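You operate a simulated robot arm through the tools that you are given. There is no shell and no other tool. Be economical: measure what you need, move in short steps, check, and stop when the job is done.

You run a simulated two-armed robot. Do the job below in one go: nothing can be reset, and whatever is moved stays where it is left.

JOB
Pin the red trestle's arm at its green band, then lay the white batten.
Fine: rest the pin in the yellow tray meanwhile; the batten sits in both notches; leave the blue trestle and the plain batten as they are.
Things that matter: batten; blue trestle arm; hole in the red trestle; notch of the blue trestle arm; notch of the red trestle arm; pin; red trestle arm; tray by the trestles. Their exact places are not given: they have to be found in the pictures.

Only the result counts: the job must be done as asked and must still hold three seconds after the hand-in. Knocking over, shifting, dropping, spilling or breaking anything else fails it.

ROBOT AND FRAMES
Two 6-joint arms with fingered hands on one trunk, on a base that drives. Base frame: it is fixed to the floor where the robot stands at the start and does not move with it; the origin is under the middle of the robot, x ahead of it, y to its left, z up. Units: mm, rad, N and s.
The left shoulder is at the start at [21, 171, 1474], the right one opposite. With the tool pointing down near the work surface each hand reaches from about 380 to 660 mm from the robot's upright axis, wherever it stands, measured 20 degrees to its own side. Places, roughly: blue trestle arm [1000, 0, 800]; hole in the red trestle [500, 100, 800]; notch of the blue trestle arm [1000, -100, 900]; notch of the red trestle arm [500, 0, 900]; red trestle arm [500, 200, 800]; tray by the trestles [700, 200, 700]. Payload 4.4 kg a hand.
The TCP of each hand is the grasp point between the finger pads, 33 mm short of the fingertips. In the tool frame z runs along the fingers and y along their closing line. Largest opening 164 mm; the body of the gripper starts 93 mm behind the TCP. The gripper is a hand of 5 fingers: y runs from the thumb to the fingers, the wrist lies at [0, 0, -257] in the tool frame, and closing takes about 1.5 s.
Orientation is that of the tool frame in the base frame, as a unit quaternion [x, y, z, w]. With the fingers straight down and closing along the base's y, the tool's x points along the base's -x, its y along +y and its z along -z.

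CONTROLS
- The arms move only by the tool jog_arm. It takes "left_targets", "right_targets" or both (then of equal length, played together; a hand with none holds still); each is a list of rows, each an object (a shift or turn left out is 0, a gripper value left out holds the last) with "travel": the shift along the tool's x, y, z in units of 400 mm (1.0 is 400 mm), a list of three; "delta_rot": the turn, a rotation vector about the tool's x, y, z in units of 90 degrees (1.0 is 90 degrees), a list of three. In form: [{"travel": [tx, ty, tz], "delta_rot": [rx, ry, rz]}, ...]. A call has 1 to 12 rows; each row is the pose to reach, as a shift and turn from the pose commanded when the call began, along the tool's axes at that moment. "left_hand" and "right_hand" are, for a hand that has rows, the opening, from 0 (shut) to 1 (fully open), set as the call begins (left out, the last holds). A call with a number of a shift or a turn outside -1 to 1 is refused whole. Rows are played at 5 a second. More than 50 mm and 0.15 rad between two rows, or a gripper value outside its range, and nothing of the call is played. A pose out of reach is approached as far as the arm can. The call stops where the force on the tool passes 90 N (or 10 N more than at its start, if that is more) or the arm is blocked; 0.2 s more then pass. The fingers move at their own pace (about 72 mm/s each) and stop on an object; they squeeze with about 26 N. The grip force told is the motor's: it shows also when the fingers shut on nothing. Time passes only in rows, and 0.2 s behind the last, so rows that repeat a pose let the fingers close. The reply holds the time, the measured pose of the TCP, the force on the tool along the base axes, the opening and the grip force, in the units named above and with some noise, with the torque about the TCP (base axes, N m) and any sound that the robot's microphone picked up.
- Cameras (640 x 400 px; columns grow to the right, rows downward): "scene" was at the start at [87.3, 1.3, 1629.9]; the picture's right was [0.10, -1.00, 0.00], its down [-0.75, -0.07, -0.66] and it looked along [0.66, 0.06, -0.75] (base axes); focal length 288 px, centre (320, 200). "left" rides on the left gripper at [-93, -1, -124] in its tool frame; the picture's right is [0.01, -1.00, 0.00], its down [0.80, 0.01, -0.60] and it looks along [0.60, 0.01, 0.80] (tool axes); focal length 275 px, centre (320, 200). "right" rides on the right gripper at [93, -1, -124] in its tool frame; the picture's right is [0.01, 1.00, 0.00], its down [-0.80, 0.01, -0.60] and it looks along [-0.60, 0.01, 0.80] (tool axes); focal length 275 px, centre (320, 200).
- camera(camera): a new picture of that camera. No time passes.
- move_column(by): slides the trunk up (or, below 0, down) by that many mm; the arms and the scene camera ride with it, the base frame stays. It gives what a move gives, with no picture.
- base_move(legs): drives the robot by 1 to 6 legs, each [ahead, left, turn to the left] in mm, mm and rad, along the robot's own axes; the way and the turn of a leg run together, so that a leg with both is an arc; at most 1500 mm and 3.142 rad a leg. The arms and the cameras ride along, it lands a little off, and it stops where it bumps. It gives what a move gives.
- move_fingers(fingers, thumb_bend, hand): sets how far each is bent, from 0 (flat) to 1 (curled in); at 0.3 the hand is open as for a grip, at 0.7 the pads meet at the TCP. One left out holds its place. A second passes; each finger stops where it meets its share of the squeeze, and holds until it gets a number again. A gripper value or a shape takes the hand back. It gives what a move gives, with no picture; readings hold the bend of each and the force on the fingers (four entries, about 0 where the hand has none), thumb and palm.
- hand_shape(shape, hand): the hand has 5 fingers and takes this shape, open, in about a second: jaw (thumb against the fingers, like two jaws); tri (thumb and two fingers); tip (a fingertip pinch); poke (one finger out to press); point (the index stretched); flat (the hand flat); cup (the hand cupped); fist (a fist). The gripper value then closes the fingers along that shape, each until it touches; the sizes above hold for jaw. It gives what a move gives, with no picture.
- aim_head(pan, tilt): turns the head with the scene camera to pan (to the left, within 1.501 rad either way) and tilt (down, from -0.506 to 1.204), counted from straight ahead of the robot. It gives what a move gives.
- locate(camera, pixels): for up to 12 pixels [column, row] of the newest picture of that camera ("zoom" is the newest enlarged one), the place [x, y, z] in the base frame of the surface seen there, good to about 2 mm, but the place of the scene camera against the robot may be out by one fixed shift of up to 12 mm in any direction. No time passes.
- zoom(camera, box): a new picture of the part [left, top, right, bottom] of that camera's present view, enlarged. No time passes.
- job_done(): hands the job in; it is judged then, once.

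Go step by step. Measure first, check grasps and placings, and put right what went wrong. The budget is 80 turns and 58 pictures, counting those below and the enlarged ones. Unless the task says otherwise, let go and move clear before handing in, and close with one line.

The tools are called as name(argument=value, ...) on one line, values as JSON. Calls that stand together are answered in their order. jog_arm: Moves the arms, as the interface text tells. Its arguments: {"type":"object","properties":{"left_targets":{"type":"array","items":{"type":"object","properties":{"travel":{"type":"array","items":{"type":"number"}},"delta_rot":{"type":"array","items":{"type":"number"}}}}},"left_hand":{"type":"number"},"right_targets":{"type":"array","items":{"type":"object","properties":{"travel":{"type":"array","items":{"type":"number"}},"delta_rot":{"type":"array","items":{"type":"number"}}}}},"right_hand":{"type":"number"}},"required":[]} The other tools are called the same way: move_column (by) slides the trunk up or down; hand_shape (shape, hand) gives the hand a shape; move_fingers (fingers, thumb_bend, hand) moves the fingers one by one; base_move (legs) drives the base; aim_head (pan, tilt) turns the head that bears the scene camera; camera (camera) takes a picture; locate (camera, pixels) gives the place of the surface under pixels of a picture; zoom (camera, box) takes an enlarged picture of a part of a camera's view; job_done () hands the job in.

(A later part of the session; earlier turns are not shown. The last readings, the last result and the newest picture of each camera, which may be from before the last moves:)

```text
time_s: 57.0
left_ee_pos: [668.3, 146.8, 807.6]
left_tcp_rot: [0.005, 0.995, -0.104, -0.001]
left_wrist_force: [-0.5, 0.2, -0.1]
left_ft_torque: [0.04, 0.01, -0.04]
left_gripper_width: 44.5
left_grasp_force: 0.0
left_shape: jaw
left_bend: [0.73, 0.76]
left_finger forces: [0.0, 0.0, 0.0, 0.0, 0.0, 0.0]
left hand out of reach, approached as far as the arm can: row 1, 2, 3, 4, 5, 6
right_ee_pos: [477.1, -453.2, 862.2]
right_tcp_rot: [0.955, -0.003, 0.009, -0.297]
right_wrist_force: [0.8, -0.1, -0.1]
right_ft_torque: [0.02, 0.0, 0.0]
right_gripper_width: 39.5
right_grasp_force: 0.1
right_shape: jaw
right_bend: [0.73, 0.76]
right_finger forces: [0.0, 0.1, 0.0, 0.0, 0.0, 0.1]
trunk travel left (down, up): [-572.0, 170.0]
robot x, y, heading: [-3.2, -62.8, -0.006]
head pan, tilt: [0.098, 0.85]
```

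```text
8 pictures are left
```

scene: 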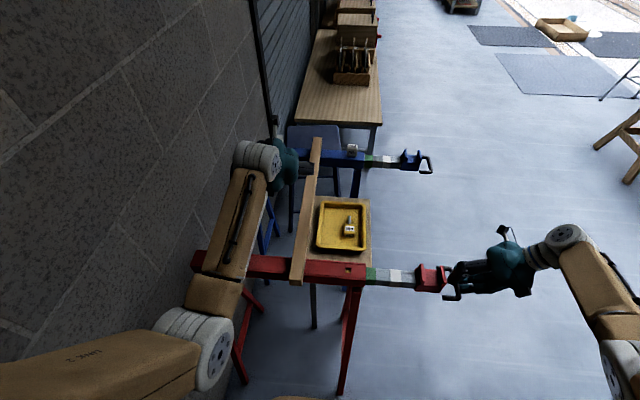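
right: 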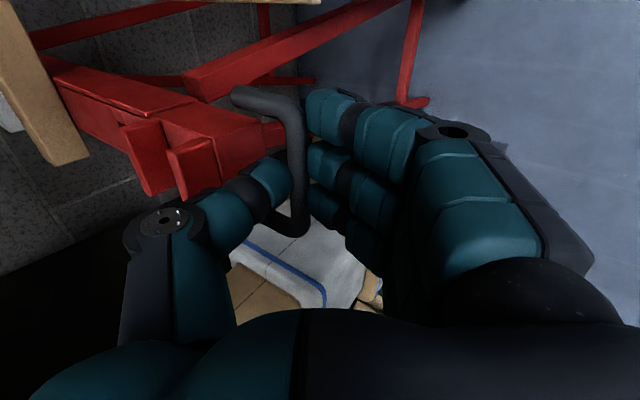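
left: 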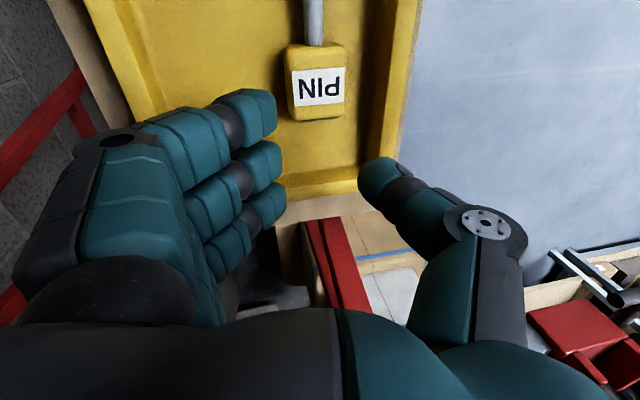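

Reach is short by about 40 mm. I check how far the robot's own base extends (boxes at (390,300)) before driving ahead.

locate(camera="left", pixels=[[385, 265], [395, 310], [375, 225], [340, 290], [420, 262], [290, 250], [325, 230], [318, 62], [318, 90], [292, 100], [343, 100], [375, 120]])

aim_head(pan=0.3, tilt=1.2)

camera(camera="scene")

```text
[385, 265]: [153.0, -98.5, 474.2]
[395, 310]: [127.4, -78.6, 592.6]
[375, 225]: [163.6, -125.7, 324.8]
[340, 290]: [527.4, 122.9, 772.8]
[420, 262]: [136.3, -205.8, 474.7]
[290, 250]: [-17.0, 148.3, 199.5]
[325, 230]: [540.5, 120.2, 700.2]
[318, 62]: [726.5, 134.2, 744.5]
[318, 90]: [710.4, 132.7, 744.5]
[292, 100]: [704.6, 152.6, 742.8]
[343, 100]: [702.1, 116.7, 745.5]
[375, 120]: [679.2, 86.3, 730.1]
```

```text
time_s: 57.8
left_ee_pos: [668.0, 145.2, 808.9]
left_tcp_rot: [0.005, 0.995, -0.105, -0.001]
left_wrist_force: [0.0, 0.4, -0.2]
left_ft_torque: [-0.02, 0.0, -0.01]
left_gripper_width: 44.7
left_grasp_force: 0.0
left_shape: jaw
left_bend: [0.73, 0.76]
left_finger forces: [0.0, 0.0, 0.0, 0.1, 0.1, 0.0]
right_ee_pos: [476.7, -452.1, 863.1]
right_tcp_rot: [0.955, -0.003, 0.008, -0.297]
right_wrist_force: [-0.3, 0.6, 0.5]
right_ft_torque: [0.03, 0.02, -0.01]
right_gripper_width: 39.4
right_grasp_force: 0.1
right_shape: jaw
right_bend: [0.73, 0.76]
right_finger forces: [0.0, 0.0, 0.0, 0.0, 0.1, 0.0]
trunk travel left (down, up): [-572.0, 170.0]
robot x, y, heading: [-0.6, -64.0, -0.008]
head pan, tilt: [0.3, 1.201]
```

```text
7 pictures are left
```

scene: 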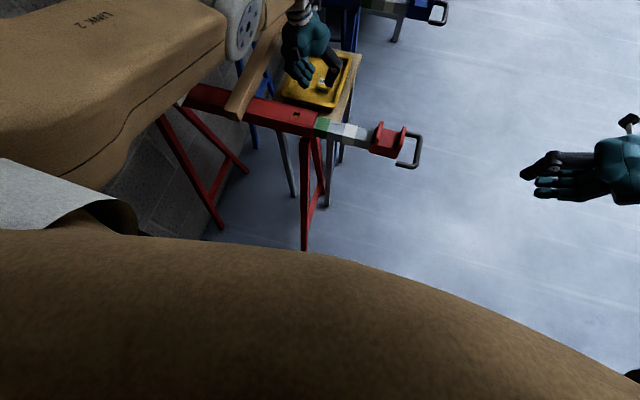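

Base front is at x≈164 and moves with me; trestle feet are at x≈304. Driving ahead 65 mm is safe, and the hand rides clear above the tray.

base_move(legs=[[65, 0, 0]])

```text
time_s: 58.8
left_ee_pos: [732.8, 145.8, 806.7]
left_tcp_rot: [0.004, 0.994, -0.105, -0.001]
left_wrist_force: [0.6, 0.1, 0.2]
left_ft_torque: [0.0, 0.04, -0.03]
left_gripper_width: 44.8
left_grasp_force: 0.0
left_shape: jaw
left_bend: [0.73, 0.76]
left_finger forces: [0.0, 0.1, 0.0, 0.0, 0.1, 0.0]
right_ee_pos: [543.0, -452.9, 861.3]
right_tcp_rot: [0.955, -0.002, 0.006, -0.297]
right_wrist_force: [0.4, -0.8, 0.0]
right_ft_torque: [0.04, 0.06, 0.02]
right_gripper_width: 39.4
right_grasp_force: 0.1
right_shape: jaw
right_bend: [0.73, 0.76]
right_finger forces: [0.0, 0.0, 0.0, 0.0, 0.0, 0.1]
trunk travel left (down, up): [-572.0, 170.0]
robot x, y, heading: [67.1, -62.7, -0.007]
head pan, tilt: [0.3, 1.201]
```

Position over the head and descend to TCP z≈767.

jog_arm(left_targets=[{"travel": [0.04, -0.0122, 0.0026]}, {"travel": [0.0675, -0.0122, 0.0026]}, {"travel": [0.0675, -0.0122, 0.0026]}, {"travel": [0.0675, -0.002, 0.05]}, {"travel": [0.0675, 0.009, 0.1]}, {"travel": [0.0675, 0.009, 0.1]}])

camera(camera="left")

```text
time_s: 60.2
left_ee_pos: [709.4, 141.3, 765.1]
left_tcp_rot: [0.005, 0.995, -0.104, -0.002]
left_wrist_force: [-0.1, -1.0, 0.1]
left_ft_torque: [-0.02, -0.02, -0.02]
left_gripper_width: 44.5
left_grasp_force: 0.1
left_shape: jaw
left_bend: [0.73, 0.76]
left_finger forces: [0.0, 0.0, 0.1, 0.0, 0.1, 0.1]
left hand out of reach, approached as far as the arm can: row 1, 2, 3, 4, 5, 6
right_ee_pos: [541.3, -453.1, 862.9]
right_tcp_rot: [0.955, -0.002, 0.008, -0.297]
right_wrist_force: [1.0, -0.1, 0.1]
right_ft_torque: [-0.01, 0.0, -0.01]
right_gripper_width: 39.4
right_grasp_force: 0.0
right_shape: jaw
right_bend: [0.73, 0.76]
right_finger forces: [0.0, 0.1, 0.1, 0.0, 0.0, 0.0]
trunk travel left (down, up): [-572.0, 170.0]
robot x, y, heading: [63.4, -62.9, -0.002]
head pan, tilt: [0.3, 1.201]
```

```text
6 pictures are left
```

left: 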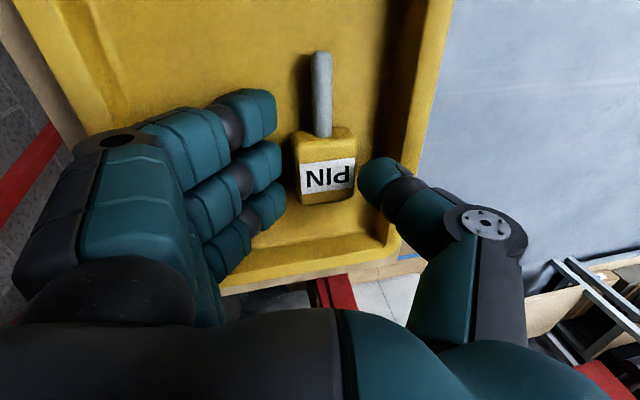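

The head sits neatly between fingers and thumb, thumb clear of the rim. Descend 4 mm and grip.

jog_arm(left_targets=[{"travel": [0, 0.002, 0.01]}, {"travel": [0, 0.002, 0.01]}])

jog_arm(left_targets=[{"travel": [0, 0, 0]}, {"travel": [0, 0, 0]}, {"travel": [0, 0, 0]}, {"travel": [0, 0, 0]}, {"travel": [0, 0, 0]}, {"travel": [0, 0, 0]}], left_hand=0.0)

```text
time_s: 60.8
left_ee_pos: [711.0, 142.4, 762.4]
left_tcp_rot: [0.005, 0.995, -0.104, 0.0]
left_wrist_force: [-0.6, -0.6, 1.3]
left_ft_torque: [-0.07, 0.02, 0.02]
left_gripper_width: 45.1
left_grasp_force: 0.1
left_shape: jaw
left_bend: [0.73, 0.76]
left_finger forces: [0.1, 0.0, 0.0, 0.1, 1.7, 0.0]
right_ee_pos: [541.8, -453.5, 862.3]
right_tcp_rot: [0.955, -0.003, 0.007, -0.298]
right_wrist_force: [-0.7, -0.1, -0.1]
right_ft_torque: [0.01, 0.01, -0.01]
right_gripper_width: 39.5
right_grasp_force: 0.0
right_shape: jaw
right_bend: [0.73, 0.76]
right_finger forces: [0.0, 0.0, 0.0, 0.1, 0.0, 0.0]
trunk travel left (down, up): [-572.0, 170.0]
robot x, y, heading: [63.3, -63.5, -0.01]
head pan, tilt: [0.3, 1.201]
```

```text
time_s: 62.2
left_ee_pos: [710.2, 142.0, 762.1]
left_tcp_rot: [0.004, 0.994, -0.105, 0.0]
left_wrist_force: [-1.4, 3.4, 0.5]
left_ft_torque: [0.0, 0.02, -0.04]
left_gripper_width: 32.2
left_grasp_force: 26.1
left_shape: jaw
left_bend: [0.71, 0.75]
left_finger forces: [0.1, 12.3, 11.1, 0.0, 22.3, 0.1]
right_ee_pos: [542.3, -453.2, 861.2]
right_tcp_rot: [0.955, -0.002, 0.006, -0.297]
right_wrist_force: [0.7, -0.2, -0.1]
right_ft_torque: [0.03, 0.0, 0.03]
right_gripper_width: 39.2
right_grasp_force: 0.0
right_shape: jaw
right_bend: [0.73, 0.76]
right_finger forces: [0.0, 0.1, 0.0, 0.0, 0.0, 0.1]
trunk travel left (down, up): [-572.0, 170.0]
robot x, y, heading: [63.3, -62.8, -0.009]
head pan, tilt: [0.3, 1.201]
```

Firm grip (26 N, thumb and two middle fingers). Lift straight up ~200 mm, un-roll the hand, then drive back 65 mm.

jog_arm(left_targets=[{"travel": [0, -0.01, -0.05]}, {"travel": [0, -0.03, -0.15]}, {"travel": [0, -0.053, -0.25]}, {"travel": [0, -0.075, -0.35]}, {"travel": [0, -0.095, -0.45]}, {"travel": [0, -0.104, -0.49], "delta_rot": [-0.066, 0, 0]}, {"travel": [0, -0.104, -0.49], "delta_rot": [-0.133, 0, 0]}, {"travel": [0, -0.104, -0.49], "delta_rot": [-0.133, 0, 0]}])

base_move(legs=[[-65, 0, 0]])

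```text
time_s: 64.0
left_ee_pos: [774.7, 137.4, 949.6]
left_tcp_rot: [0.004, 1.0, 0.0, -0.001]
left_wrist_force: [0.2, 0.1, -1.2]
left_ft_torque: [0.0, 0.06, 0.01]
left_gripper_width: 32.2
left_grasp_force: 25.9
left_shape: jaw
left_bend: [0.71, 0.75]
left_finger forces: [0.1, 11.9, 10.9, 0.0, 19.0, 0.1]
left hand out of reach, approached as far as the arm can: row 1, 2, 3, 4, 5, 6, 7, 8
right_ee_pos: [542.2, -452.3, 861.5]
right_tcp_rot: [0.955, -0.002, 0.007, -0.297]
right_wrist_force: [0.7, -1.1, 0.1]
right_ft_torque: [-0.02, -0.01, -0.01]
right_gripper_width: 39.3
right_grasp_force: 0.1
right_shape: jaw
right_bend: [0.73, 0.76]
right_finger forces: [0.0, 0.1, 0.0, 0.0, 0.0, 0.0]
trunk travel left (down, up): [-572.0, 170.0]
robot x, y, heading: [63.0, -62.8, -0.008]
head pan, tilt: [0.3, 1.201]
```

```text
time_s: 65.0
left_ee_pos: [710.7, 137.7, 951.9]
left_tcp_rot: [0.004, 1.0, 0.0, -0.001]
left_wrist_force: [-0.5, -0.1, -1.1]
left_ft_torque: [-0.02, -0.04, 0.01]
left_gripper_width: 32.2
left_grasp_force: 25.7
left_shape: jaw
left_bend: [0.71, 0.75]
left_finger forces: [0.0, 11.9, 11.0, 0.1, 19.1, 0.0]
right_ee_pos: [477.1, -451.8, 862.7]
right_tcp_rot: [0.955, -0.002, 0.008, -0.297]
right_wrist_force: [-0.1, 0.1, -0.2]
right_ft_torque: [-0.03, -0.03, -0.04]
right_gripper_width: 39.4
right_grasp_force: 0.0
right_shape: jaw
right_bend: [0.73, 0.76]
right_finger forces: [0.0, 0.0, 0.0, 0.0, 0.1, 0.0]
trunk travel left (down, up): [-572.0, 170.0]
robot x, y, heading: [-0.9, -62.5, -0.011]
head pan, tilt: [0.3, 1.201]
```

Pin held, shank forward. Now move back to the robot side of the red tube (x≈404, y≈160) while tilting the fingers back 40° so the shank points forward-down.

jog_arm(left_targets=[{"travel": [0.11, 0.01, -0.02]}, {"travel": [0.22, 0.02, -0.03], "delta_rot": [0, 0.06, 0]}, {"travel": [0.33, 0.03, -0.03], "delta_rot": [0, 0.12, 0]}, {"travel": [0.44, 0.04, -0.03], "delta_rot": [0, 0.18, 0]}, {"travel": [0.55, 0.05, -0.03], "delta_rot": [0, 0.25, 0]}, {"travel": [0.66, 0.055, -0.03], "delta_rot": [0, 0.32, 0]}, {"travel": [0.7675, 0.055, -0.02], "delta_rot": [0, 0.38, 0]}, {"travel": [0.7675, 0.055, 0.03], "delta_rot": [0, 0.444, 0]}, {"travel": [0.7675, 0.055, 0.08], "delta_rot": [0, 0.444, 0]}, {"travel": [0.7675, 0.055, 0.08], "delta_rot": [0, 0.444, 0]}])

aim_head(pan=0.25, tilt=0.95)

camera(camera="left")

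```text
time_s: 67.2
left_ee_pos: [520.9, 162.5, 897.0]
left_tcp_rot: [0.005, 0.943, 0.005, -0.332]
left_wrist_force: [42.5, 18.1, 70.6]
left_ft_torque: [0.43, -0.37, -0.9]
left_gripper_width: 34.9
left_grasp_force: 25.9
left_shape: jaw
left_bend: [0.72, 0.79]
left_finger forces: [0.0, 73.9, 9.9, 0.1, 35.7, 0.1]
left hand out of reach, approached as far as the arm can: row 1, 2, 3, 4, 5, 6, 7, 8, 9, 10
right_ee_pos: [477.2, -452.2, 863.1]
right_tcp_rot: [0.955, -0.002, 0.008, -0.297]
right_wrist_force: [-0.3, 0.7, -0.6]
right_ft_torque: [0.01, -0.01, -0.01]
right_gripper_width: 39.3
right_grasp_force: 0.1
right_shape: jaw
right_bend: [0.73, 0.76]
right_finger forces: [0.1, 0.0, 0.0, 0.0, 0.1, 0.0]
trunk travel left (down, up): [-572.0, 170.0]
robot x, y, heading: [-4.2, -62.4, -0.011]
head pan, tilt: [0.3, 1.201]
```

```text
time_s: 67.9
left_ee_pos: [521.2, 161.4, 897.2]
left_tcp_rot: [0.005, 0.944, 0.004, -0.331]
left_wrist_force: [38.2, 18.5, 75.7]
left_ft_torque: [0.34, -0.23, -0.97]
left_gripper_width: 34.9
left_grasp_force: 25.6
left_shape: jaw
left_bend: [0.72, 0.79]
left_finger forces: [0.1, 73.8, 10.0, 0.1, 39.1, 0.0]
right_ee_pos: [477.2, -453.8, 862.4]
right_tcp_rot: [0.955, -0.002, 0.007, -0.297]
right_wrist_force: [-1.0, -0.7, 0.2]
right_ft_torque: [-0.01, 0.03, -0.02]
right_gripper_width: 39.5
right_grasp_force: 0.1
right_shape: jaw
right_bend: [0.73, 0.76]
right_finger forces: [0.0, 0.0, 0.0, 0.0, 0.0, 0.0]
trunk travel left (down, up): [-572.0, 170.0]
robot x, y, heading: [-0.7, -63.5, -0.008]
head pan, tilt: [0.25, 0.949]
```

```text
5 pictures are left
```

left: 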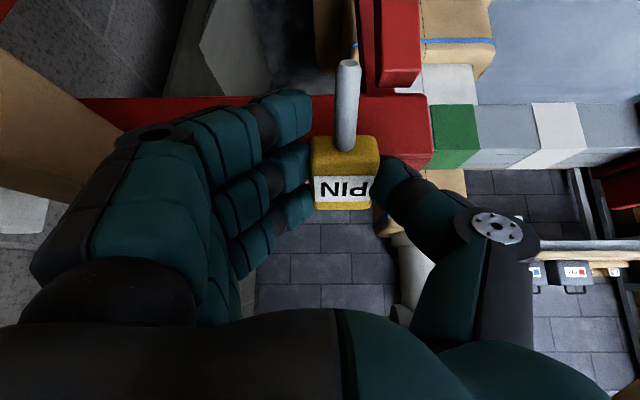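

The close-in tilted pose is out of reach, and the middle finger is pressing the red tube (75 N). Raise the trunk right away to unload.

move_column(by=100)

jog_arm(left_targets=[{"travel": [0, 0, 0]}])

```text
time_s: 69.3
left_ee_pos: [512.7, 158.9, 982.6]
left_tcp_rot: [0.004, 0.94, 0.002, -0.342]
left_wrist_force: [0.1, -0.6, -0.9]
left_ft_torque: [0.0, -0.04, 0.01]
left_gripper_width: 31.5
left_grasp_force: 25.8
left_shape: jaw
left_bend: [0.71, 0.77]
left_finger forces: [0.0, 12.3, 10.6, 0.0, 23.1, 0.0]
right_ee_pos: [478.9, -452.3, 961.1]
right_tcp_rot: [0.955, -0.002, 0.007, -0.298]
right_wrist_force: [-0.3, 0.2, 0.1]
right_ft_torque: [-0.02, 0.02, 0.0]
right_gripper_width: 39.2
right_grasp_force: 0.0
right_shape: jaw
right_bend: [0.73, 0.76]
right_finger forces: [0.0, 0.0, 0.0, 0.0, 0.1, 0.0]
trunk travel left (down, up): [-672.0, 70.0]
robot x, y, heading: [-1.7, -59.7, -0.01]
head pan, tilt: [0.25, 0.949]
```

```text
time_s: 69.7
left_ee_pos: [512.7, 159.0, 983.9]
left_tcp_rot: [0.003, 0.94, 0.0, -0.342]
left_wrist_force: [0.5, -0.4, -0.4]
left_ft_torque: [0.0, 0.03, -0.02]
left_gripper_width: 31.5
left_grasp_force: 25.6
left_shape: jaw
left_bend: [0.71, 0.77]
left_finger forces: [0.0, 12.4, 10.7, 0.0, 23.1, 0.1]
right_ee_pos: [478.5, -453.1, 961.0]
right_tcp_rot: [0.955, -0.002, 0.007, -0.298]
right_wrist_force: [0.4, -0.9, 0.3]
right_ft_torque: [0.03, -0.01, -0.04]
right_gripper_width: 39.4
right_grasp_force: 0.1
right_shape: jaw
right_bend: [0.73, 0.76]
right_finger forces: [0.2, 0.0, 0.0, 0.0, 0.0, 0.1]
trunk travel left (down, up): [-672.0, 70.0]
robot x, y, heading: [-1.8, -60.5, -0.007]
head pan, tilt: [0.25, 0.949]
```

Unloaded, grip intact. I'll use the base and column for positioning: back 115 mm, then column down 62 mm so the shank tip faces the tube's near side.

base_move(legs=[[-115, 0, 0]])

move_column(by=-60)

camera(camera="left")

locate(camera="left", pixels=[[346, 65], [346, 100], [345, 145], [345, 165], [345, 195], [300, 110], [400, 110], [420, 130], [450, 110], [430, 160]])

```text
time_s: 70.9
left_ee_pos: [395.4, 160.3, 983.3]
left_tcp_rot: [0.004, 0.94, 0.002, -0.341]
left_wrist_force: [0.2, 0.4, -0.8]
left_ft_torque: [-0.02, -0.09, 0.01]
left_gripper_width: 31.6
left_grasp_force: 25.7
left_shape: jaw
left_bend: [0.71, 0.77]
left_finger forces: [0.1, 12.4, 10.7, 0.0, 23.1, 0.0]
right_ee_pos: [362.6, -452.1, 961.6]
right_tcp_rot: [0.955, -0.002, 0.007, -0.298]
right_wrist_force: [0.1, -0.5, 0.3]
right_ft_torque: [-0.02, -0.02, 0.01]
right_gripper_width: 39.5
right_grasp_force: 0.1
right_shape: jaw
right_bend: [0.73, 0.76]
right_finger forces: [0.1, 0.0, 0.0, 0.0, 0.0, 0.0]
trunk travel left (down, up): [-672.0, 70.0]
robot x, y, heading: [-116.0, -62.8, -0.007]
head pan, tilt: [0.25, 0.949]
```

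```text
time_s: 71.9
left_ee_pos: [396.6, 161.4, 923.5]
left_tcp_rot: [0.005, 0.94, 0.002, -0.342]
left_wrist_force: [-0.7, -0.9, -0.1]
left_ft_torque: [-0.02, -0.04, 0.0]
left_gripper_width: 31.8
left_grasp_force: 25.7
left_shape: jaw
left_bend: [0.71, 0.77]
left_finger forces: [0.1, 12.3, 10.7, 0.0, 23.1, 0.0]
right_ee_pos: [363.6, -450.8, 903.0]
right_tcp_rot: [0.955, -0.002, 0.006, -0.298]
right_wrist_force: [0.2, -0.4, 0.1]
right_ft_torque: [-0.01, 0.02, 0.0]
right_gripper_width: 39.5
right_grasp_force: 0.2
right_shape: jaw
right_bend: [0.73, 0.76]
right_finger forces: [0.1, 0.0, 0.0, 0.0, 0.0, 0.0]
trunk travel left (down, up): [-612.0, 130.0]
robot x, y, heading: [-115.0, -60.2, -0.007]
head pan, tilt: [0.25, 0.949]
```

```text
4 pictures are left
```

left: 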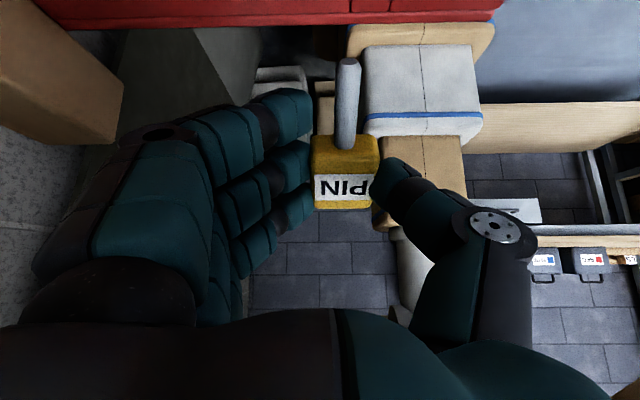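

```text
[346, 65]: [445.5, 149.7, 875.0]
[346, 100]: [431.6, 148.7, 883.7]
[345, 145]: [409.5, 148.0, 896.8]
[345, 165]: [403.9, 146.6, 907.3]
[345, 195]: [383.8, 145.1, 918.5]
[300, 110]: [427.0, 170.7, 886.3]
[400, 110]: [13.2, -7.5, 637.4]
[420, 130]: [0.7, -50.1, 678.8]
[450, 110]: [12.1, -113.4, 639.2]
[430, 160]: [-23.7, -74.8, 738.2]
```

The shank is about 31° below horizontal, tip near (448,868), just at the tube's top edge. I back off 10 mm and test a tiny rotation to be sure that the commanded pose matches the measured one.

base_move(legs=[[-10, 0, 0]])

jog_arm(left_targets=[{"delta_rot": [0, -0.03, 0]}, {"delta_rot": [0, -0.03, 0]}])

```text
time_s: 72.6
left_ee_pos: [385.9, 160.7, 923.8]
left_tcp_rot: [0.005, 0.94, 0.002, -0.341]
left_wrist_force: [-0.8, -0.6, -1.0]
left_ft_torque: [0.01, -0.02, -0.02]
left_gripper_width: 31.9
left_grasp_force: 25.9
left_shape: jaw
left_bend: [0.71, 0.77]
left_finger forces: [0.0, 12.5, 10.7, 0.0, 23.2, 0.1]
right_ee_pos: [353.3, -451.7, 903.2]
right_tcp_rot: [0.955, -0.002, 0.007, -0.297]
right_wrist_force: [-0.1, 0.1, 0.6]
right_ft_torque: [-0.02, 0.0, -0.05]
right_gripper_width: 39.1
right_grasp_force: 0.1
right_shape: jaw
right_bend: [0.73, 0.76]
right_finger forces: [0.0, 0.0, 0.0, 0.0, 0.0, 0.0]
trunk travel left (down, up): [-612.0, 130.0]
robot x, y, heading: [-126.8, -65.1, -0.009]
head pan, tilt: [0.25, 0.949]
```

```text
time_s: 73.2
left_ee_pos: [395.8, 158.7, 919.3]
left_tcp_rot: [0.004, 0.948, 0.001, -0.319]
left_wrist_force: [1.1, -0.5, -0.1]
left_ft_torque: [-0.03, -0.01, -0.01]
left_gripper_width: 31.8
left_grasp_force: 25.6
left_shape: jaw
left_bend: [0.71, 0.77]
left_finger forces: [0.0, 12.5, 10.7, 0.0, 23.1, 0.0]
left hand out of reach, approached as far as the arm can: row 1, 2
right_ee_pos: [353.0, -451.3, 903.3]
right_tcp_rot: [0.955, -0.002, 0.008, -0.297]
right_wrist_force: [-0.7, 0.6, 0.4]
right_ft_torque: [0.01, -0.03, 0.01]
right_gripper_width: 39.1
right_grasp_force: 0.1
right_shape: jaw
right_bend: [0.73, 0.76]
right_finger forces: [0.1, 0.0, 0.1, 0.0, 0.0, 0.0]
trunk travel left (down, up): [-612.0, 130.0]
robot x, y, heading: [-123.9, -58.6, -0.004]
head pan, tilt: [0.25, 0.949]
```

Commands are consistent. Phase 1: back 12 mm, lower 12 mm so the tip faces the tube's side, then drive 45 mm ahead so the tube pushes the shank toward vertical.

base_move(legs=[[-12, 0, 0]])

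move_column(by=-14)

base_move(legs=[[45, 0, 0]])

locate(camera="left", pixels=[[346, 65]])

```text
time_s: 74.0
left_ee_pos: [383.5, 160.4, 921.7]
left_tcp_rot: [0.004, 0.947, 0.001, -0.32]
left_wrist_force: [-0.5, -0.1, -0.8]
left_ft_torque: [-0.01, -0.03, -0.01]
left_gripper_width: 31.9
left_grasp_force: 25.8
left_shape: jaw
left_bend: [0.71, 0.77]
left_finger forces: [0.0, 12.4, 10.7, 0.0, 23.1, 0.1]
right_ee_pos: [341.5, -451.4, 903.0]
right_tcp_rot: [0.955, -0.002, 0.008, -0.298]
right_wrist_force: [0.3, -0.1, -0.2]
right_ft_torque: [-0.03, 0.02, -0.02]
right_gripper_width: 39.3
right_grasp_force: 0.1
right_shape: jaw
right_bend: [0.73, 0.76]
right_finger forces: [0.0, 0.0, 0.0, 0.0, 0.1, 0.1]
trunk travel left (down, up): [-612.0, 130.0]
robot x, y, heading: [-136.5, -59.5, -0.009]
head pan, tilt: [0.25, 0.949]
```

```text
time_s: 74.6
left_ee_pos: [384.2, 160.5, 906.1]
left_tcp_rot: [0.004, 0.948, 0.001, -0.319]
left_wrist_force: [-0.3, -0.7, -1.0]
left_ft_torque: [0.03, -0.02, -0.01]
left_gripper_width: 31.9
left_grasp_force: 25.8
left_shape: jaw
left_bend: [0.71, 0.77]
left_finger forces: [0.1, 12.4, 10.7, 0.0, 23.1, 0.0]
right_ee_pos: [341.3, -451.9, 888.5]
right_tcp_rot: [0.955, -0.002, 0.007, -0.297]
right_wrist_force: [0.0, 0.3, -0.3]
right_ft_torque: [0.04, -0.04, -0.01]
right_gripper_width: 39.0
right_grasp_force: 0.0
right_shape: jaw
right_bend: [0.73, 0.76]
right_finger forces: [0.1, 0.0, 0.1, 0.1, 0.0, 0.0]
trunk travel left (down, up): [-598.0, 144.0]
robot x, y, heading: [-138.4, -62.4, -0.005]
head pan, tilt: [0.25, 0.949]
```

```text
time_s: 75.5
left_ee_pos: [423.3, 159.7, 907.5]
left_tcp_rot: [0.003, 0.945, 0.001, -0.326]
left_wrist_force: [-33.1, 0.3, 6.7]
left_ft_torque: [-0.06, 1.45, 0.78]
left_gripper_width: 30.4
left_grasp_force: 26.0
left_shape: jaw
left_bend: [0.7, 0.77]
left_finger forces: [29.4, 10.7, 10.7, 0.0, 23.1, 0.0]
right_ee_pos: [384.2, -451.9, 890.1]
right_tcp_rot: [0.955, -0.002, 0.009, -0.296]
right_wrist_force: [-0.3, -0.2, -0.7]
right_ft_torque: [-0.01, 0.03, 0.01]
right_gripper_width: 39.1
right_grasp_force: 0.0
right_shape: jaw
right_bend: [0.73, 0.76]
right_finger forces: [0.0, 0.1, 0.0, 0.1, 0.1, 0.1]
trunk travel left (down, up): [-598.0, 144.0]
robot x, y, heading: [-92.3, -60.6, -0.012]
head pan, tilt: [0.25, 0.949]
```

```text
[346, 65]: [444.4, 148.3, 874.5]
```

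The index finger touched the tube (29 N). Back off 8 mm, raise 24 mm so that it clears the top, then continue the push.

base_move(legs=[[-8, 0, 0]])

move_column(by=24)

camera(camera="left")

```text
time_s: 76.2
left_ee_pos: [417.6, 160.1, 905.9]
left_tcp_rot: [0.004, 0.945, 0.002, -0.326]
left_wrist_force: [-1.1, -0.5, -0.5]
left_ft_torque: [0.03, -0.05, 0.03]
left_gripper_width: 31.0
left_grasp_force: 26.2
left_shape: jaw
left_bend: [0.71, 0.77]
left_finger forces: [0.2, 12.5, 12.3, 0.1, 24.8, 0.0]
right_ee_pos: [379.4, -452.2, 889.1]
right_tcp_rot: [0.955, -0.002, 0.007, -0.298]
right_wrist_force: [-1.0, 0.2, -0.8]
right_ft_torque: [-0.02, -0.03, 0.01]
right_gripper_width: 39.4
right_grasp_force: 0.0
right_shape: jaw
right_bend: [0.73, 0.76]
right_finger forces: [0.0, 0.0, 0.0, 0.0, 0.1, 0.0]
trunk travel left (down, up): [-598.0, 144.0]
robot x, y, heading: [-96.6, -62.1, -0.013]
head pan, tilt: [0.25, 0.949]
```

```text
time_s: 76.9
left_ee_pos: [418.1, 160.6, 930.3]
left_tcp_rot: [0.004, 0.945, 0.003, -0.328]
left_wrist_force: [0.8, -0.3, -1.2]
left_ft_torque: [0.0, -0.01, 0.0]
left_gripper_width: 31.3
left_grasp_force: 26.4
left_shape: jaw
left_bend: [0.71, 0.77]
left_finger forces: [0.0, 12.6, 12.1, 0.1, 24.7, 0.0]
right_ee_pos: [380.9, -450.3, 911.3]
right_tcp_rot: [0.955, -0.002, 0.007, -0.298]
right_wrist_force: [-0.1, -1.1, 0.3]
right_ft_torque: [0.03, 0.03, 0.03]
right_gripper_width: 39.3
right_grasp_force: 0.0
right_shape: jaw
right_bend: [0.73, 0.76]
right_finger forces: [0.0, 0.1, 0.0, 0.1, 0.0, 0.1]
trunk travel left (down, up): [-622.0, 120.0]
robot x, y, heading: [-98.6, -62.4, -0.01]
head pan, tilt: [0.25, 0.949]
```

```text
3 pictures are left
```

left: 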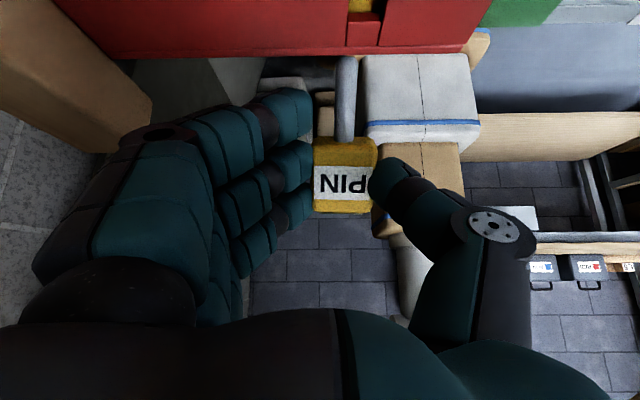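

locate(camera="left", pixels=[[346, 62], [345, 85], [343, 110], [342, 132], [345, 148], [344, 180], [344, 205], [362, 10], [300, 45], [400, 45], [465, 40], [375, 5]])

```text
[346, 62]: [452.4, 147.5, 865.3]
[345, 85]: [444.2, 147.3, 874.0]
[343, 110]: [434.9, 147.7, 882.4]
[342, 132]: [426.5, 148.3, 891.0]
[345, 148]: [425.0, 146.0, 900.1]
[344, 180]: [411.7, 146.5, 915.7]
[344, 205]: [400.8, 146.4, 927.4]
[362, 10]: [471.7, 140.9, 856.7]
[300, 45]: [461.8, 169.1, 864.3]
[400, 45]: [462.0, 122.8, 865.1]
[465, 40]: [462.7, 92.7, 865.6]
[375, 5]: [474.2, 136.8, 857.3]
```

Shank is now 45° down (426,891)→(452,865), its tip behind the tube's near edge, and the index clears the top. Continue: drive 34 mm ahead.

base_move(legs=[[34, 0, 0]])

```text
time_s: 77.8
left_ee_pos: [454.7, 159.5, 928.7]
left_tcp_rot: [0.003, 0.945, 0.002, -0.327]
left_wrist_force: [0.5, 0.3, -1.0]
left_ft_torque: [0.02, 0.06, -0.03]
left_gripper_width: 30.2
left_grasp_force: 26.4
left_shape: jaw
left_bend: [0.71, 0.76]
left_finger forces: [0.0, 1.6, 21.3, 0.0, 21.7, 0.0]
right_ee_pos: [414.8, -452.8, 912.4]
right_tcp_rot: [0.954, -0.002, 0.008, -0.298]
right_wrist_force: [1.2, -0.3, -0.5]
right_ft_torque: [0.0, 0.04, 0.06]
right_gripper_width: 39.2
right_grasp_force: 0.0
right_shape: jaw
right_bend: [0.73, 0.76]
right_finger forces: [0.0, 0.1, 0.0, 0.1, 0.0, 0.0]
trunk travel left (down, up): [-622.0, 120.0]
robot x, y, heading: [-64.3, -61.9, -0.012]
head pan, tilt: [0.25, 0.949]
```

Pin should be nearly vertical now. Raise 50 mm clear of the tube and rotate the hand back to about 10° tilt.

move_column(by=55)

jog_arm(left_targets=[{"delta_rot": [0, -0.08, 0]}, {"delta_rot": [0, -0.16, 0]}, {"delta_rot": [0, -0.24, 0]}, {"delta_rot": [0, -0.31, 0]}, {"delta_rot": [0, -0.31, 0]}])

camera(camera="left")

```text
time_s: 78.7
left_ee_pos: [453.1, 159.4, 984.0]
left_tcp_rot: [0.004, 0.945, 0.002, -0.327]
left_wrist_force: [-0.1, 0.6, -2.1]
left_ft_torque: [-0.01, 0.0, -0.02]
left_gripper_width: 29.9
left_grasp_force: 26.6
left_shape: jaw
left_bend: [0.71, 0.76]
left_finger forces: [0.0, 1.9, 21.2, 0.0, 21.9, 0.1]
right_ee_pos: [413.5, -452.1, 967.5]
right_tcp_rot: [0.955, -0.002, 0.007, -0.297]
right_wrist_force: [-0.2, -0.6, -0.4]
right_ft_torque: [0.04, -0.01, 0.04]
right_gripper_width: 39.5
right_grasp_force: 0.1
right_shape: jaw
right_bend: [0.73, 0.76]
right_finger forces: [0.0, 0.1, 0.0, 0.0, 0.1, 0.1]
trunk travel left (down, up): [-677.0, 65.0]
robot x, y, heading: [-64.7, -62.8, -0.011]
head pan, tilt: [0.25, 0.949]
```

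```text
time_s: 79.9
left_ee_pos: [473.1, 162.2, 960.9]
left_tcp_rot: [0.004, 0.996, 0.002, -0.089]
left_wrist_force: [0.1, 0.4, -1.1]
left_ft_torque: [0.02, -0.02, 0.03]
left_gripper_width: 30.2
left_grasp_force: 26.3
left_shape: jaw
left_bend: [0.71, 0.76]
left_finger forces: [0.0, 1.9, 21.3, 0.0, 21.9, 0.1]
left hand out of reach, approached as far as the arm can: row 1, 2, 3, 4, 5
right_ee_pos: [414.9, -452.9, 967.5]
right_tcp_rot: [0.955, -0.002, 0.006, -0.297]
right_wrist_force: [-0.1, -0.2, 0.4]
right_ft_torque: [0.03, 0.03, 0.01]
right_gripper_width: 39.2
right_grasp_force: 0.0
right_shape: jaw
right_bend: [0.73, 0.76]
right_finger forces: [0.0, 0.1, 0.0, 0.0, 0.1, 0.0]
trunk travel left (down, up): [-677.0, 65.0]
robot x, y, heading: [-61.5, -57.9, -0.007]
head pan, tilt: [0.25, 0.949]
```

```text
2 pictures are left
```

left: 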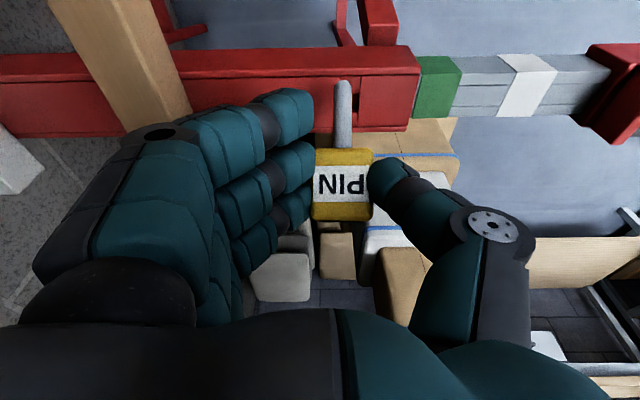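

locate(camera="left", pixels=[[343, 83], [343, 105], [342, 130], [342, 145], [342, 156], [343, 185], [343, 215], [360, 105], [353, 115], [416, 75], [460, 85], [555, 90]])

```text
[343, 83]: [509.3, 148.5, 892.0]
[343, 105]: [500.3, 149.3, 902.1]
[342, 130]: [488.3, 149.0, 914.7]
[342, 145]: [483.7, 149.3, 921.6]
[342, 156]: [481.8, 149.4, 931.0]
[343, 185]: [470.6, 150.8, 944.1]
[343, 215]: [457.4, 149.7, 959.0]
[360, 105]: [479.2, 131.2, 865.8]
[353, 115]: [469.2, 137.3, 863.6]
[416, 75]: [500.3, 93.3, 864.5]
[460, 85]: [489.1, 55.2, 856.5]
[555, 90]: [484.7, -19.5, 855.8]
```

Pin is now 49° down with the hand tilted only 10°; the trestle is unmoved. Phase 2: back 68, lower 36, ahead 55 so the tube edge brings it to vertical.

base_move(legs=[[-68, 0, 0]])

move_column(by=-36)

base_move(legs=[[55, 0, 0]])

```text
time_s: 81.0
left_ee_pos: [403.6, 163.3, 960.4]
left_tcp_rot: [0.004, 0.996, 0.001, -0.088]
left_wrist_force: [-1.2, -0.7, -0.5]
left_ft_torque: [0.03, -0.07, 0.0]
left_gripper_width: 30.0
left_grasp_force: 26.0
left_shape: jaw
left_bend: [0.71, 0.76]
left_finger forces: [0.1, 2.0, 21.2, 0.1, 21.9, 0.1]
right_ee_pos: [343.5, -450.2, 968.9]
right_tcp_rot: [0.955, -0.003, 0.008, -0.297]
right_wrist_force: [-0.6, 1.2, 0.4]
right_ft_torque: [0.01, -0.02, -0.03]
right_gripper_width: 39.1
right_grasp_force: 0.0
right_shape: jaw
right_bend: [0.73, 0.76]
right_finger forces: [0.0, 0.1, 0.1, 0.1, 0.0, 0.0]
trunk travel left (down, up): [-677.0, 65.0]
robot x, y, heading: [-134.3, -61.5, -0.01]
head pan, tilt: [0.25, 0.949]
```

```text
time_s: 81.8
left_ee_pos: [403.6, 162.9, 924.4]
left_tcp_rot: [0.004, 0.996, 0.001, -0.089]
left_wrist_force: [0.3, 0.5, -1.4]
left_ft_torque: [0.0, 0.02, -0.01]
left_gripper_width: 30.5
left_grasp_force: 26.5
left_shape: jaw
left_bend: [0.71, 0.76]
left_finger forces: [0.0, 2.1, 21.3, 0.0, 21.9, 0.0]
right_ee_pos: [346.1, -451.0, 931.0]
right_tcp_rot: [0.955, -0.003, 0.008, -0.297]
right_wrist_force: [0.5, 0.3, 0.2]
right_ft_torque: [-0.01, -0.04, 0.0]
right_gripper_width: 39.3
right_grasp_force: 0.1
right_shape: jaw
right_bend: [0.73, 0.76]
right_finger forces: [0.0, 0.0, 0.1, 0.1, 0.0, 0.1]
trunk travel left (down, up): [-641.0, 101.0]
robot x, y, heading: [-133.9, -61.4, -0.015]
head pan, tilt: [0.25, 0.949]
```

```text
time_s: 82.7
left_ee_pos: [461.9, 163.0, 923.6]
left_tcp_rot: [0.004, 0.996, 0.001, -0.089]
left_wrist_force: [0.5, 0.7, -0.8]
left_ft_torque: [-0.01, -0.23, 0.15]
left_gripper_width: 27.8
left_grasp_force: 26.2
left_shape: jaw
left_bend: [0.71, 0.77]
left_finger forces: [0.1, 0.1, 19.4, 0.0, 20.3, 0.0]
right_ee_pos: [402.5, -449.8, 930.1]
right_tcp_rot: [0.955, -0.002, 0.007, -0.297]
right_wrist_force: [0.3, 0.0, -0.6]
right_ft_torque: [0.0, 0.08, 0.05]
right_gripper_width: 39.4
right_grasp_force: 0.0
right_shape: jaw
right_bend: [0.73, 0.76]
right_finger forces: [0.0, 0.0, 0.0, 0.0, 0.1, 0.0]
trunk travel left (down, up): [-641.0, 101.0]
robot x, y, heading: [-79.9, -62.3, -0.005]
head pan, tilt: [0.25, 0.949]
```

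Pin should be upright now. Raise clear (+58), shift over the hole, and take one picture to measure both pin and hole.

move_column(by=58)

jog_arm(left_targets=[{"travel": [-0.03, -0.015, -0.006]}, {"travel": [-0.0615, -0.03, -0.011]}, {"travel": [-0.0615, -0.03, -0.011]}])

camera(camera="left")

```text
time_s: 83.7
left_ee_pos: [460.0, 163.1, 981.7]
left_tcp_rot: [0.004, 0.996, 0.002, -0.088]
left_wrist_force: [0.5, 0.4, -0.7]
left_ft_torque: [-0.03, -0.41, 0.14]
left_gripper_width: 27.9
left_grasp_force: 25.6
left_shape: jaw
left_bend: [0.71, 0.77]
left_finger forces: [0.0, 0.0, 20.2, 0.0, 21.2, 0.1]
right_ee_pos: [401.6, -450.0, 989.0]
right_tcp_rot: [0.955, -0.002, 0.007, -0.298]
right_wrist_force: [0.3, -1.8, 0.3]
right_ft_torque: [0.0, -0.02, 0.02]
right_gripper_width: 39.3
right_grasp_force: 0.1
right_shape: jaw
right_bend: [0.73, 0.76]
right_finger forces: [0.1, 0.1, 0.0, 0.0, 0.0, 0.0]
trunk travel left (down, up): [-699.0, 43.0]
robot x, y, heading: [-79.6, -63.4, -0.007]
head pan, tilt: [0.25, 0.949]
```

```text
time_s: 84.5
left_ee_pos: [485.1, 151.8, 982.1]
left_tcp_rot: [0.003, 0.996, 0.001, -0.089]
left_wrist_force: [-0.2, 1.0, -0.5]
left_ft_torque: [0.02, -0.48, 0.12]
left_gripper_width: 27.6
left_grasp_force: 25.5
left_shape: jaw
left_bend: [0.71, 0.77]
left_finger forces: [0.0, 0.0, 21.0, 0.0, 22.0, 0.1]
right_ee_pos: [401.8, -452.0, 989.7]
right_tcp_rot: [0.955, -0.002, 0.008, -0.297]
right_wrist_force: [0.1, 0.0, 0.6]
right_ft_torque: [0.02, -0.03, 0.01]
right_gripper_width: 39.1
right_grasp_force: 0.0
right_shape: jaw
right_bend: [0.73, 0.76]
right_finger forces: [0.1, 0.1, 0.0, 0.1, 0.0, 0.0]
trunk travel left (down, up): [-699.0, 43.0]
robot x, y, heading: [-79.8, -61.0, -0.01]
head pan, tilt: [0.25, 0.949]
```

```text
1 pictures are left
```

left: 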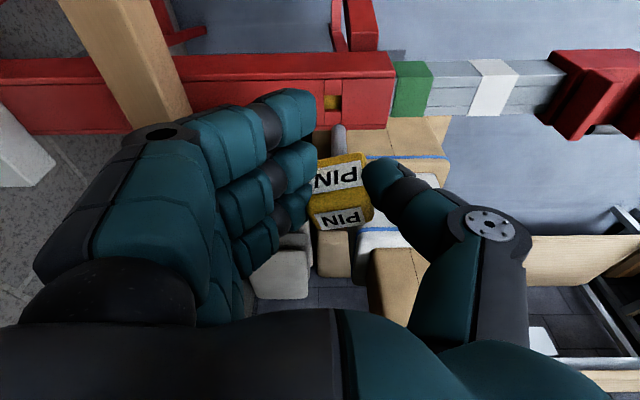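

The shank now points away under the head (tip at (338,132)), and the hole window is at (333,95). I locate the head corners, shank and hole.

locate(camera="left", pixels=[[338, 128], [338, 140], [336, 148], [318, 163], [362, 155], [316, 190], [363, 185], [318, 200], [368, 190], [340, 222], [333, 102], [333, 95]])

locate(camera="left", pixels=[[325, 90], [341, 90], [341, 108], [325, 108], [322, 227], [366, 214], [314, 206], [372, 206], [338, 180], [338, 200], [338, 160], [333, 80]])

```text
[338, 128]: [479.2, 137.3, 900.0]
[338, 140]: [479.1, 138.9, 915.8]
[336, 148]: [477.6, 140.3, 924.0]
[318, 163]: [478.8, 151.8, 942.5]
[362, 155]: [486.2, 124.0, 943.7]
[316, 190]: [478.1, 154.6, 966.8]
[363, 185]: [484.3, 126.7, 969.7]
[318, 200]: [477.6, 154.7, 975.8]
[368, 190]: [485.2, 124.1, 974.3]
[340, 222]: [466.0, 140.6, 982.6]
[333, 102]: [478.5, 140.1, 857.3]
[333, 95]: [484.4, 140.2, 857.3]
```

```text
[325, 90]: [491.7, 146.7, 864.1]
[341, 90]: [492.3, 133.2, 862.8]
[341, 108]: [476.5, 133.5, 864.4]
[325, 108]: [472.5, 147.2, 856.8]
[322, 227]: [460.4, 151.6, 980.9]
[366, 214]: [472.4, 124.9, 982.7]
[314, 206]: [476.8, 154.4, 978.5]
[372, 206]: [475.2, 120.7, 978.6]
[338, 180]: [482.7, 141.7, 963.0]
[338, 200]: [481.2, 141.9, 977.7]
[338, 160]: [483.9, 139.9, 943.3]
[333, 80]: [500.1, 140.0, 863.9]
```

Pin is within ~5° of vertical; its axis is about (473,138) at the tip versus hole centre (480,140). Correct tilt by 4.3°, shift, and lower 18 mm.

jog_arm(left_targets=[{"travel": [-0.031, 0.005, -0.0056], "delta_rot": [0, 0.048, 0]}, {"travel": [-0.031, 0.005, -0.0056], "delta_rot": [0, 0.048, 0]}, {"travel": [-0.035, 0.005, 0.0164], "delta_rot": [0, 0.048, 0]}, {"travel": [-0.039, 0.005, 0.0384], "delta_rot": [0, 0.048, 0]}, {"travel": [-0.039, 0.005, 0.0384], "delta_rot": [0, 0.048, 0]}])

```text
time_s: 85.7
left_ee_pos: [498.9, 153.0, 964.1]
left_tcp_rot: [0.004, 0.992, 0.0, -0.126]
left_wrist_force: [0.3, 0.5, -1.4]
left_ft_torque: [0.05, -0.42, 0.18]
left_gripper_width: 27.7
left_grasp_force: 25.9
left_shape: jaw
left_bend: [0.71, 0.77]
left_finger forces: [0.1, 0.0, 22.3, 0.0, 23.3, 0.0]
right_ee_pos: [400.6, -451.2, 989.3]
right_tcp_rot: [0.955, -0.002, 0.008, -0.297]
right_wrist_force: [-0.4, -0.5, -0.3]
right_ft_torque: [-0.03, 0.01, 0.01]
right_gripper_width: 39.4
right_grasp_force: 0.1
right_shape: jaw
right_bend: [0.73, 0.76]
right_finger forces: [0.1, 0.0, 0.0, 0.0, 0.1, 0.0]
trunk travel left (down, up): [-699.0, 43.0]
robot x, y, heading: [-77.6, -57.6, -0.01]
head pan, tilt: [0.25, 0.949]
```

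Tip is just above the tube. Lower 12 mm and read the force.

jog_arm(left_targets=[{"travel": [-0.002, 0.001, 0.0097]}, {"travel": [-0.0055, 0.001, 0.0194]}, {"travel": [-0.009, 0.001, 0.029]}])

```text
time_s: 86.5
left_ee_pos: [497.9, 152.7, 951.8]
left_tcp_rot: [0.003, 0.992, 0.002, -0.125]
left_wrist_force: [0.2, -0.2, -1.0]
left_ft_torque: [0.0, -0.48, 0.17]
left_gripper_width: 27.8
left_grasp_force: 26.0
left_shape: jaw
left_bend: [0.71, 0.77]
left_finger forces: [0.1, 0.1, 23.1, 0.0, 24.0, 0.0]
right_ee_pos: [401.3, -450.0, 990.4]
right_tcp_rot: [0.955, -0.002, 0.007, -0.298]
right_wrist_force: [0.8, 0.0, -1.0]
right_ft_torque: [0.04, -0.02, 0.02]
right_gripper_width: 39.4
right_grasp_force: 0.0
right_shape: jaw
right_bend: [0.73, 0.76]
right_finger forces: [0.0, 0.0, 0.0, 0.1, 0.0, 0.0]
trunk travel left (down, up): [-699.0, 43.0]
robot x, y, heading: [-74.9, -60.4, -0.009]
head pan, tilt: [0.25, 0.949]
```

No contact force yet; continue 10 mm lower.

jog_arm(left_targets=[{"travel": [-0.003, 0, 0.012]}, {"travel": [-0.006, 0, 0.024]}, {"travel": [-0.006, 0, 0.024]}])

```text
time_s: 87.3
left_ee_pos: [498.3, 151.7, 942.8]
left_tcp_rot: [0.003, 0.992, 0.0, -0.126]
left_wrist_force: [1.1, 0.9, -1.0]
left_ft_torque: [0.04, -0.45, 0.13]
left_gripper_width: 28.0
left_grasp_force: 25.9
left_shape: jaw
left_bend: [0.71, 0.77]
left_finger forces: [0.1, 0.1, 23.4, 0.1, 24.1, 0.1]
right_ee_pos: [401.3, -451.5, 990.6]
right_tcp_rot: [0.955, -0.003, 0.007, -0.297]
right_wrist_force: [-0.1, -0.8, -0.1]
right_ft_torque: [0.0, -0.04, 0.01]
right_gripper_width: 39.1
right_grasp_force: 0.1
right_shape: jaw
right_bend: [0.73, 0.76]
right_finger forces: [0.0, 0.1, 0.0, 0.0, 0.1, 0.1]
trunk travel left (down, up): [-699.0, 43.0]
robot x, y, heading: [-80.1, -59.9, -0.013]
head pan, tilt: [0.25, 0.949]
```

Still free and the tip should be past the tube top — it seems to be entering the hole. Continue 12 mm.

jog_arm(left_targets=[{"travel": [-0.003, 0, 0.012]}, {"travel": [-0.006, 0, 0.024]}, {"travel": [-0.0075, 0, 0.03]}, {"travel": [-0.0075, 0, 0.03]}])

```text
time_s: 88.3
left_ee_pos: [499.1, 153.6, 929.7]
left_tcp_rot: [0.003, 0.992, 0.001, -0.125]
left_wrist_force: [1.2, 1.0, -0.5]
left_ft_torque: [0.06, -0.41, 0.12]
left_gripper_width: 28.0
left_grasp_force: 26.0
left_shape: jaw
left_bend: [0.71, 0.77]
left_finger forces: [0.0, 0.0, 23.5, 0.0, 24.3, 0.1]
right_ee_pos: [401.7, -452.3, 989.3]
right_tcp_rot: [0.955, -0.002, 0.007, -0.297]
right_wrist_force: [0.4, 0.0, 0.3]
right_ft_torque: [-0.04, -0.01, 0.0]
right_gripper_width: 39.2
right_grasp_force: 0.0
right_shape: jaw
right_bend: [0.73, 0.76]
right_finger forces: [0.0, 0.1, 0.1, 0.0, 0.0, 0.1]
trunk travel left (down, up): [-699.0, 43.0]
robot x, y, heading: [-79.8, -60.4, -0.007]
head pan, tilt: [0.25, 0.949]
```

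It is in the hole. Continue down 14 mm in small steps.

jog_arm(left_targets=[{"travel": [-0.003, 0, 0.012]}, {"travel": [-0.006, 0, 0.024]}, {"travel": [-0.0085, 0, 0.034]}, {"travel": [-0.0085, 0, 0.034]}])

```text
time_s: 89.3
left_ee_pos: [498.7, 154.4, 915.8]
left_tcp_rot: [0.004, 0.992, 0.001, -0.126]
left_wrist_force: [0.5, 0.6, -0.7]
left_ft_torque: [0.03, -0.46, 0.12]
left_gripper_width: 27.8
left_grasp_force: 25.9
left_shape: jaw
left_bend: [0.71, 0.77]
left_finger forces: [0.0, 0.0, 23.5, 0.0, 24.4, 0.1]
right_ee_pos: [402.2, -451.7, 989.3]
right_tcp_rot: [0.955, -0.002, 0.006, -0.297]
right_wrist_force: [0.8, -0.4, 0.8]
right_ft_torque: [0.0, 0.0, 0.04]
right_gripper_width: 39.0
right_grasp_force: 0.1
right_shape: jaw
right_bend: [0.73, 0.76]
right_finger forces: [0.1, 0.0, 0.0, 0.1, 0.0, 0.1]
trunk travel left (down, up): [-699.0, 43.0]
robot x, y, heading: [-76.6, -64.1, -0.008]
head pan, tilt: [0.25, 0.949]
```

Close to seated (TCP 916, expect ~911). Lower up to 8 mm more, expecting contact.

jog_arm(left_targets=[{"travel": [-0.002, 0, 0.008]}, {"travel": [-0.003, 0, 0.013]}, {"travel": [-0.0045, 0, 0.018]}])

```text
time_s: 90.1
left_ee_pos: [498.2, 152.8, 910.4]
left_tcp_rot: [0.003, 0.992, 0.001, -0.126]
left_wrist_force: [-0.8, -0.5, 8.6]
left_ft_torque: [-0.06, -0.33, 0.16]
left_gripper_width: 28.3
left_grasp_force: 25.8
left_shape: jaw
left_bend: [0.71, 0.77]
left_finger forces: [0.0, 0.1, 24.1, 0.0, 25.1, 0.1]
right_ee_pos: [400.9, -451.0, 990.0]
right_tcp_rot: [0.955, -0.003, 0.007, -0.297]
right_wrist_force: [0.5, 0.2, -0.3]
right_ft_torque: [0.01, 0.01, -0.03]
right_gripper_width: 39.3
right_grasp_force: 0.1
right_shape: jaw
right_bend: [0.73, 0.76]
right_finger forces: [0.0, 0.0, 0.0, 0.1, 0.0, 0.0]
trunk travel left (down, up): [-699.0, 43.0]
robot x, y, heading: [-76.5, -62.5, -0.01]
head pan, tilt: [0.25, 0.949]
```

Contact of 8.6 N through the head at TCP 910: the pin is seated. Release it, rise straight up and bring the hand vertical.

jog_arm(left_targets=[{"travel": [0, 0, 0]}, {"travel": [0, 0, 0]}, {"travel": [0, 0, 0]}, {"travel": [0, 0, 0]}], left_hand=0.38)

jog_arm(left_targets=[{"travel": [0.005, 0, -0.02]}, {"travel": [0.02, 0, -0.08]}, {"travel": [0.045, 0, -0.17]}, {"travel": [0.07, 0, -0.27]}, {"travel": [0.07, 0, -0.27], "delta_rot": [0, -0.08, 0]}, {"travel": [0.07, 0, -0.27], "delta_rot": [0, -0.161, 0]}, {"travel": [0.07, 0, -0.27], "delta_rot": [0, -0.161, 0]}])

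base_move(legs=[[0, 270, 0.01], [138, 0, 0]])

```text
time_s: 91.1
left_ee_pos: [499.0, 153.2, 907.8]
left_tcp_rot: [0.004, 0.992, 0.001, -0.126]
left_wrist_force: [0.7, -0.6, 0.5]
left_ft_torque: [0.02, -0.03, 0.0]
left_gripper_width: 61.7
left_grasp_force: 0.1
left_shape: jaw
left_bend: [0.73, 0.75]
left_finger forces: [0.0, 0.0, 0.1, 0.0, 0.0, 0.1]
right_ee_pos: [401.9, -452.1, 989.5]
right_tcp_rot: [0.954, -0.002, 0.007, -0.298]
right_wrist_force: [0.1, -0.1, -0.4]
right_ft_torque: [-0.01, 0.02, 0.02]
right_gripper_width: 39.2
right_grasp_force: 0.1
right_shape: jaw
right_bend: [0.73, 0.76]
right_finger forces: [0.0, 0.0, 0.0, 0.0, 0.0, 0.0]
trunk travel left (down, up): [-699.0, 43.0]
robot x, y, heading: [-77.6, -61.2, -0.005]
head pan, tilt: [0.25, 0.949]
```

```text
time_s: 92.7
left_ee_pos: [499.6, 152.8, 1020.6]
left_tcp_rot: [0.003, 1.0, 0.0, 0.0]
left_wrist_force: [-0.1, 0.3, -0.7]
left_ft_torque: [0.03, 0.03, -0.01]
left_gripper_width: 61.9
left_grasp_force: 0.0
left_shape: jaw
left_bend: [0.73, 0.75]
left_finger forces: [0.0, 0.0, 0.1, 0.0, 0.0, 0.0]
right_ee_pos: [401.7, -451.7, 989.5]
right_tcp_rot: [0.955, -0.002, 0.007, -0.297]
right_wrist_force: [-0.5, 0.2, 0.2]
right_ft_torque: [0.0, 0.01, 0.02]
right_gripper_width: 39.4
right_grasp_force: 0.1
right_shape: jaw
right_bend: [0.73, 0.76]
right_finger forces: [0.0, 0.0, 0.1, 0.0, 0.0, 0.1]
trunk travel left (down, up): [-699.0, 43.0]
robot x, y, heading: [-77.3, -61.7, -0.011]
head pan, tilt: [0.25, 0.949]
```

```text
time_s: 95.7
left_ee_pos: [613.8, 467.2, 1021.5]
left_tcp_rot: [-0.013, 1.0, -0.003, 0.001]
left_wrist_force: [-0.3, 1.4, -0.3]
left_ft_torque: [-0.22, -0.08, 0.02]
left_gripper_width: 61.9
left_grasp_force: 0.0
left_shape: jaw
left_bend: [0.73, 0.75]
left_finger forces: [0.0, 0.0, 0.0, 0.0, 0.1, 0.0]
right_ee_pos: [537.6, -139.4, 992.3]
right_tcp_rot: [0.955, 0.014, 0.004, -0.295]
right_wrist_force: [-0.6, 1.4, 0.8]
right_ft_torque: [-0.22, -0.04, 0.0]
right_gripper_width: 39.5
right_grasp_force: 0.1
right_shape: jaw
right_bend: [0.73, 0.76]
right_finger forces: [0.0, 0.0, 0.1, 0.0, 0.0, 0.0]
trunk travel left (down, up): [-699.0, 43.0]
robot x, y, heading: [42.5, 228.2, 0.027]
head pan, tilt: [0.25, 0.949]
stopped in leg 2: the robot was blocked; the commanded pose is now the measured one
```

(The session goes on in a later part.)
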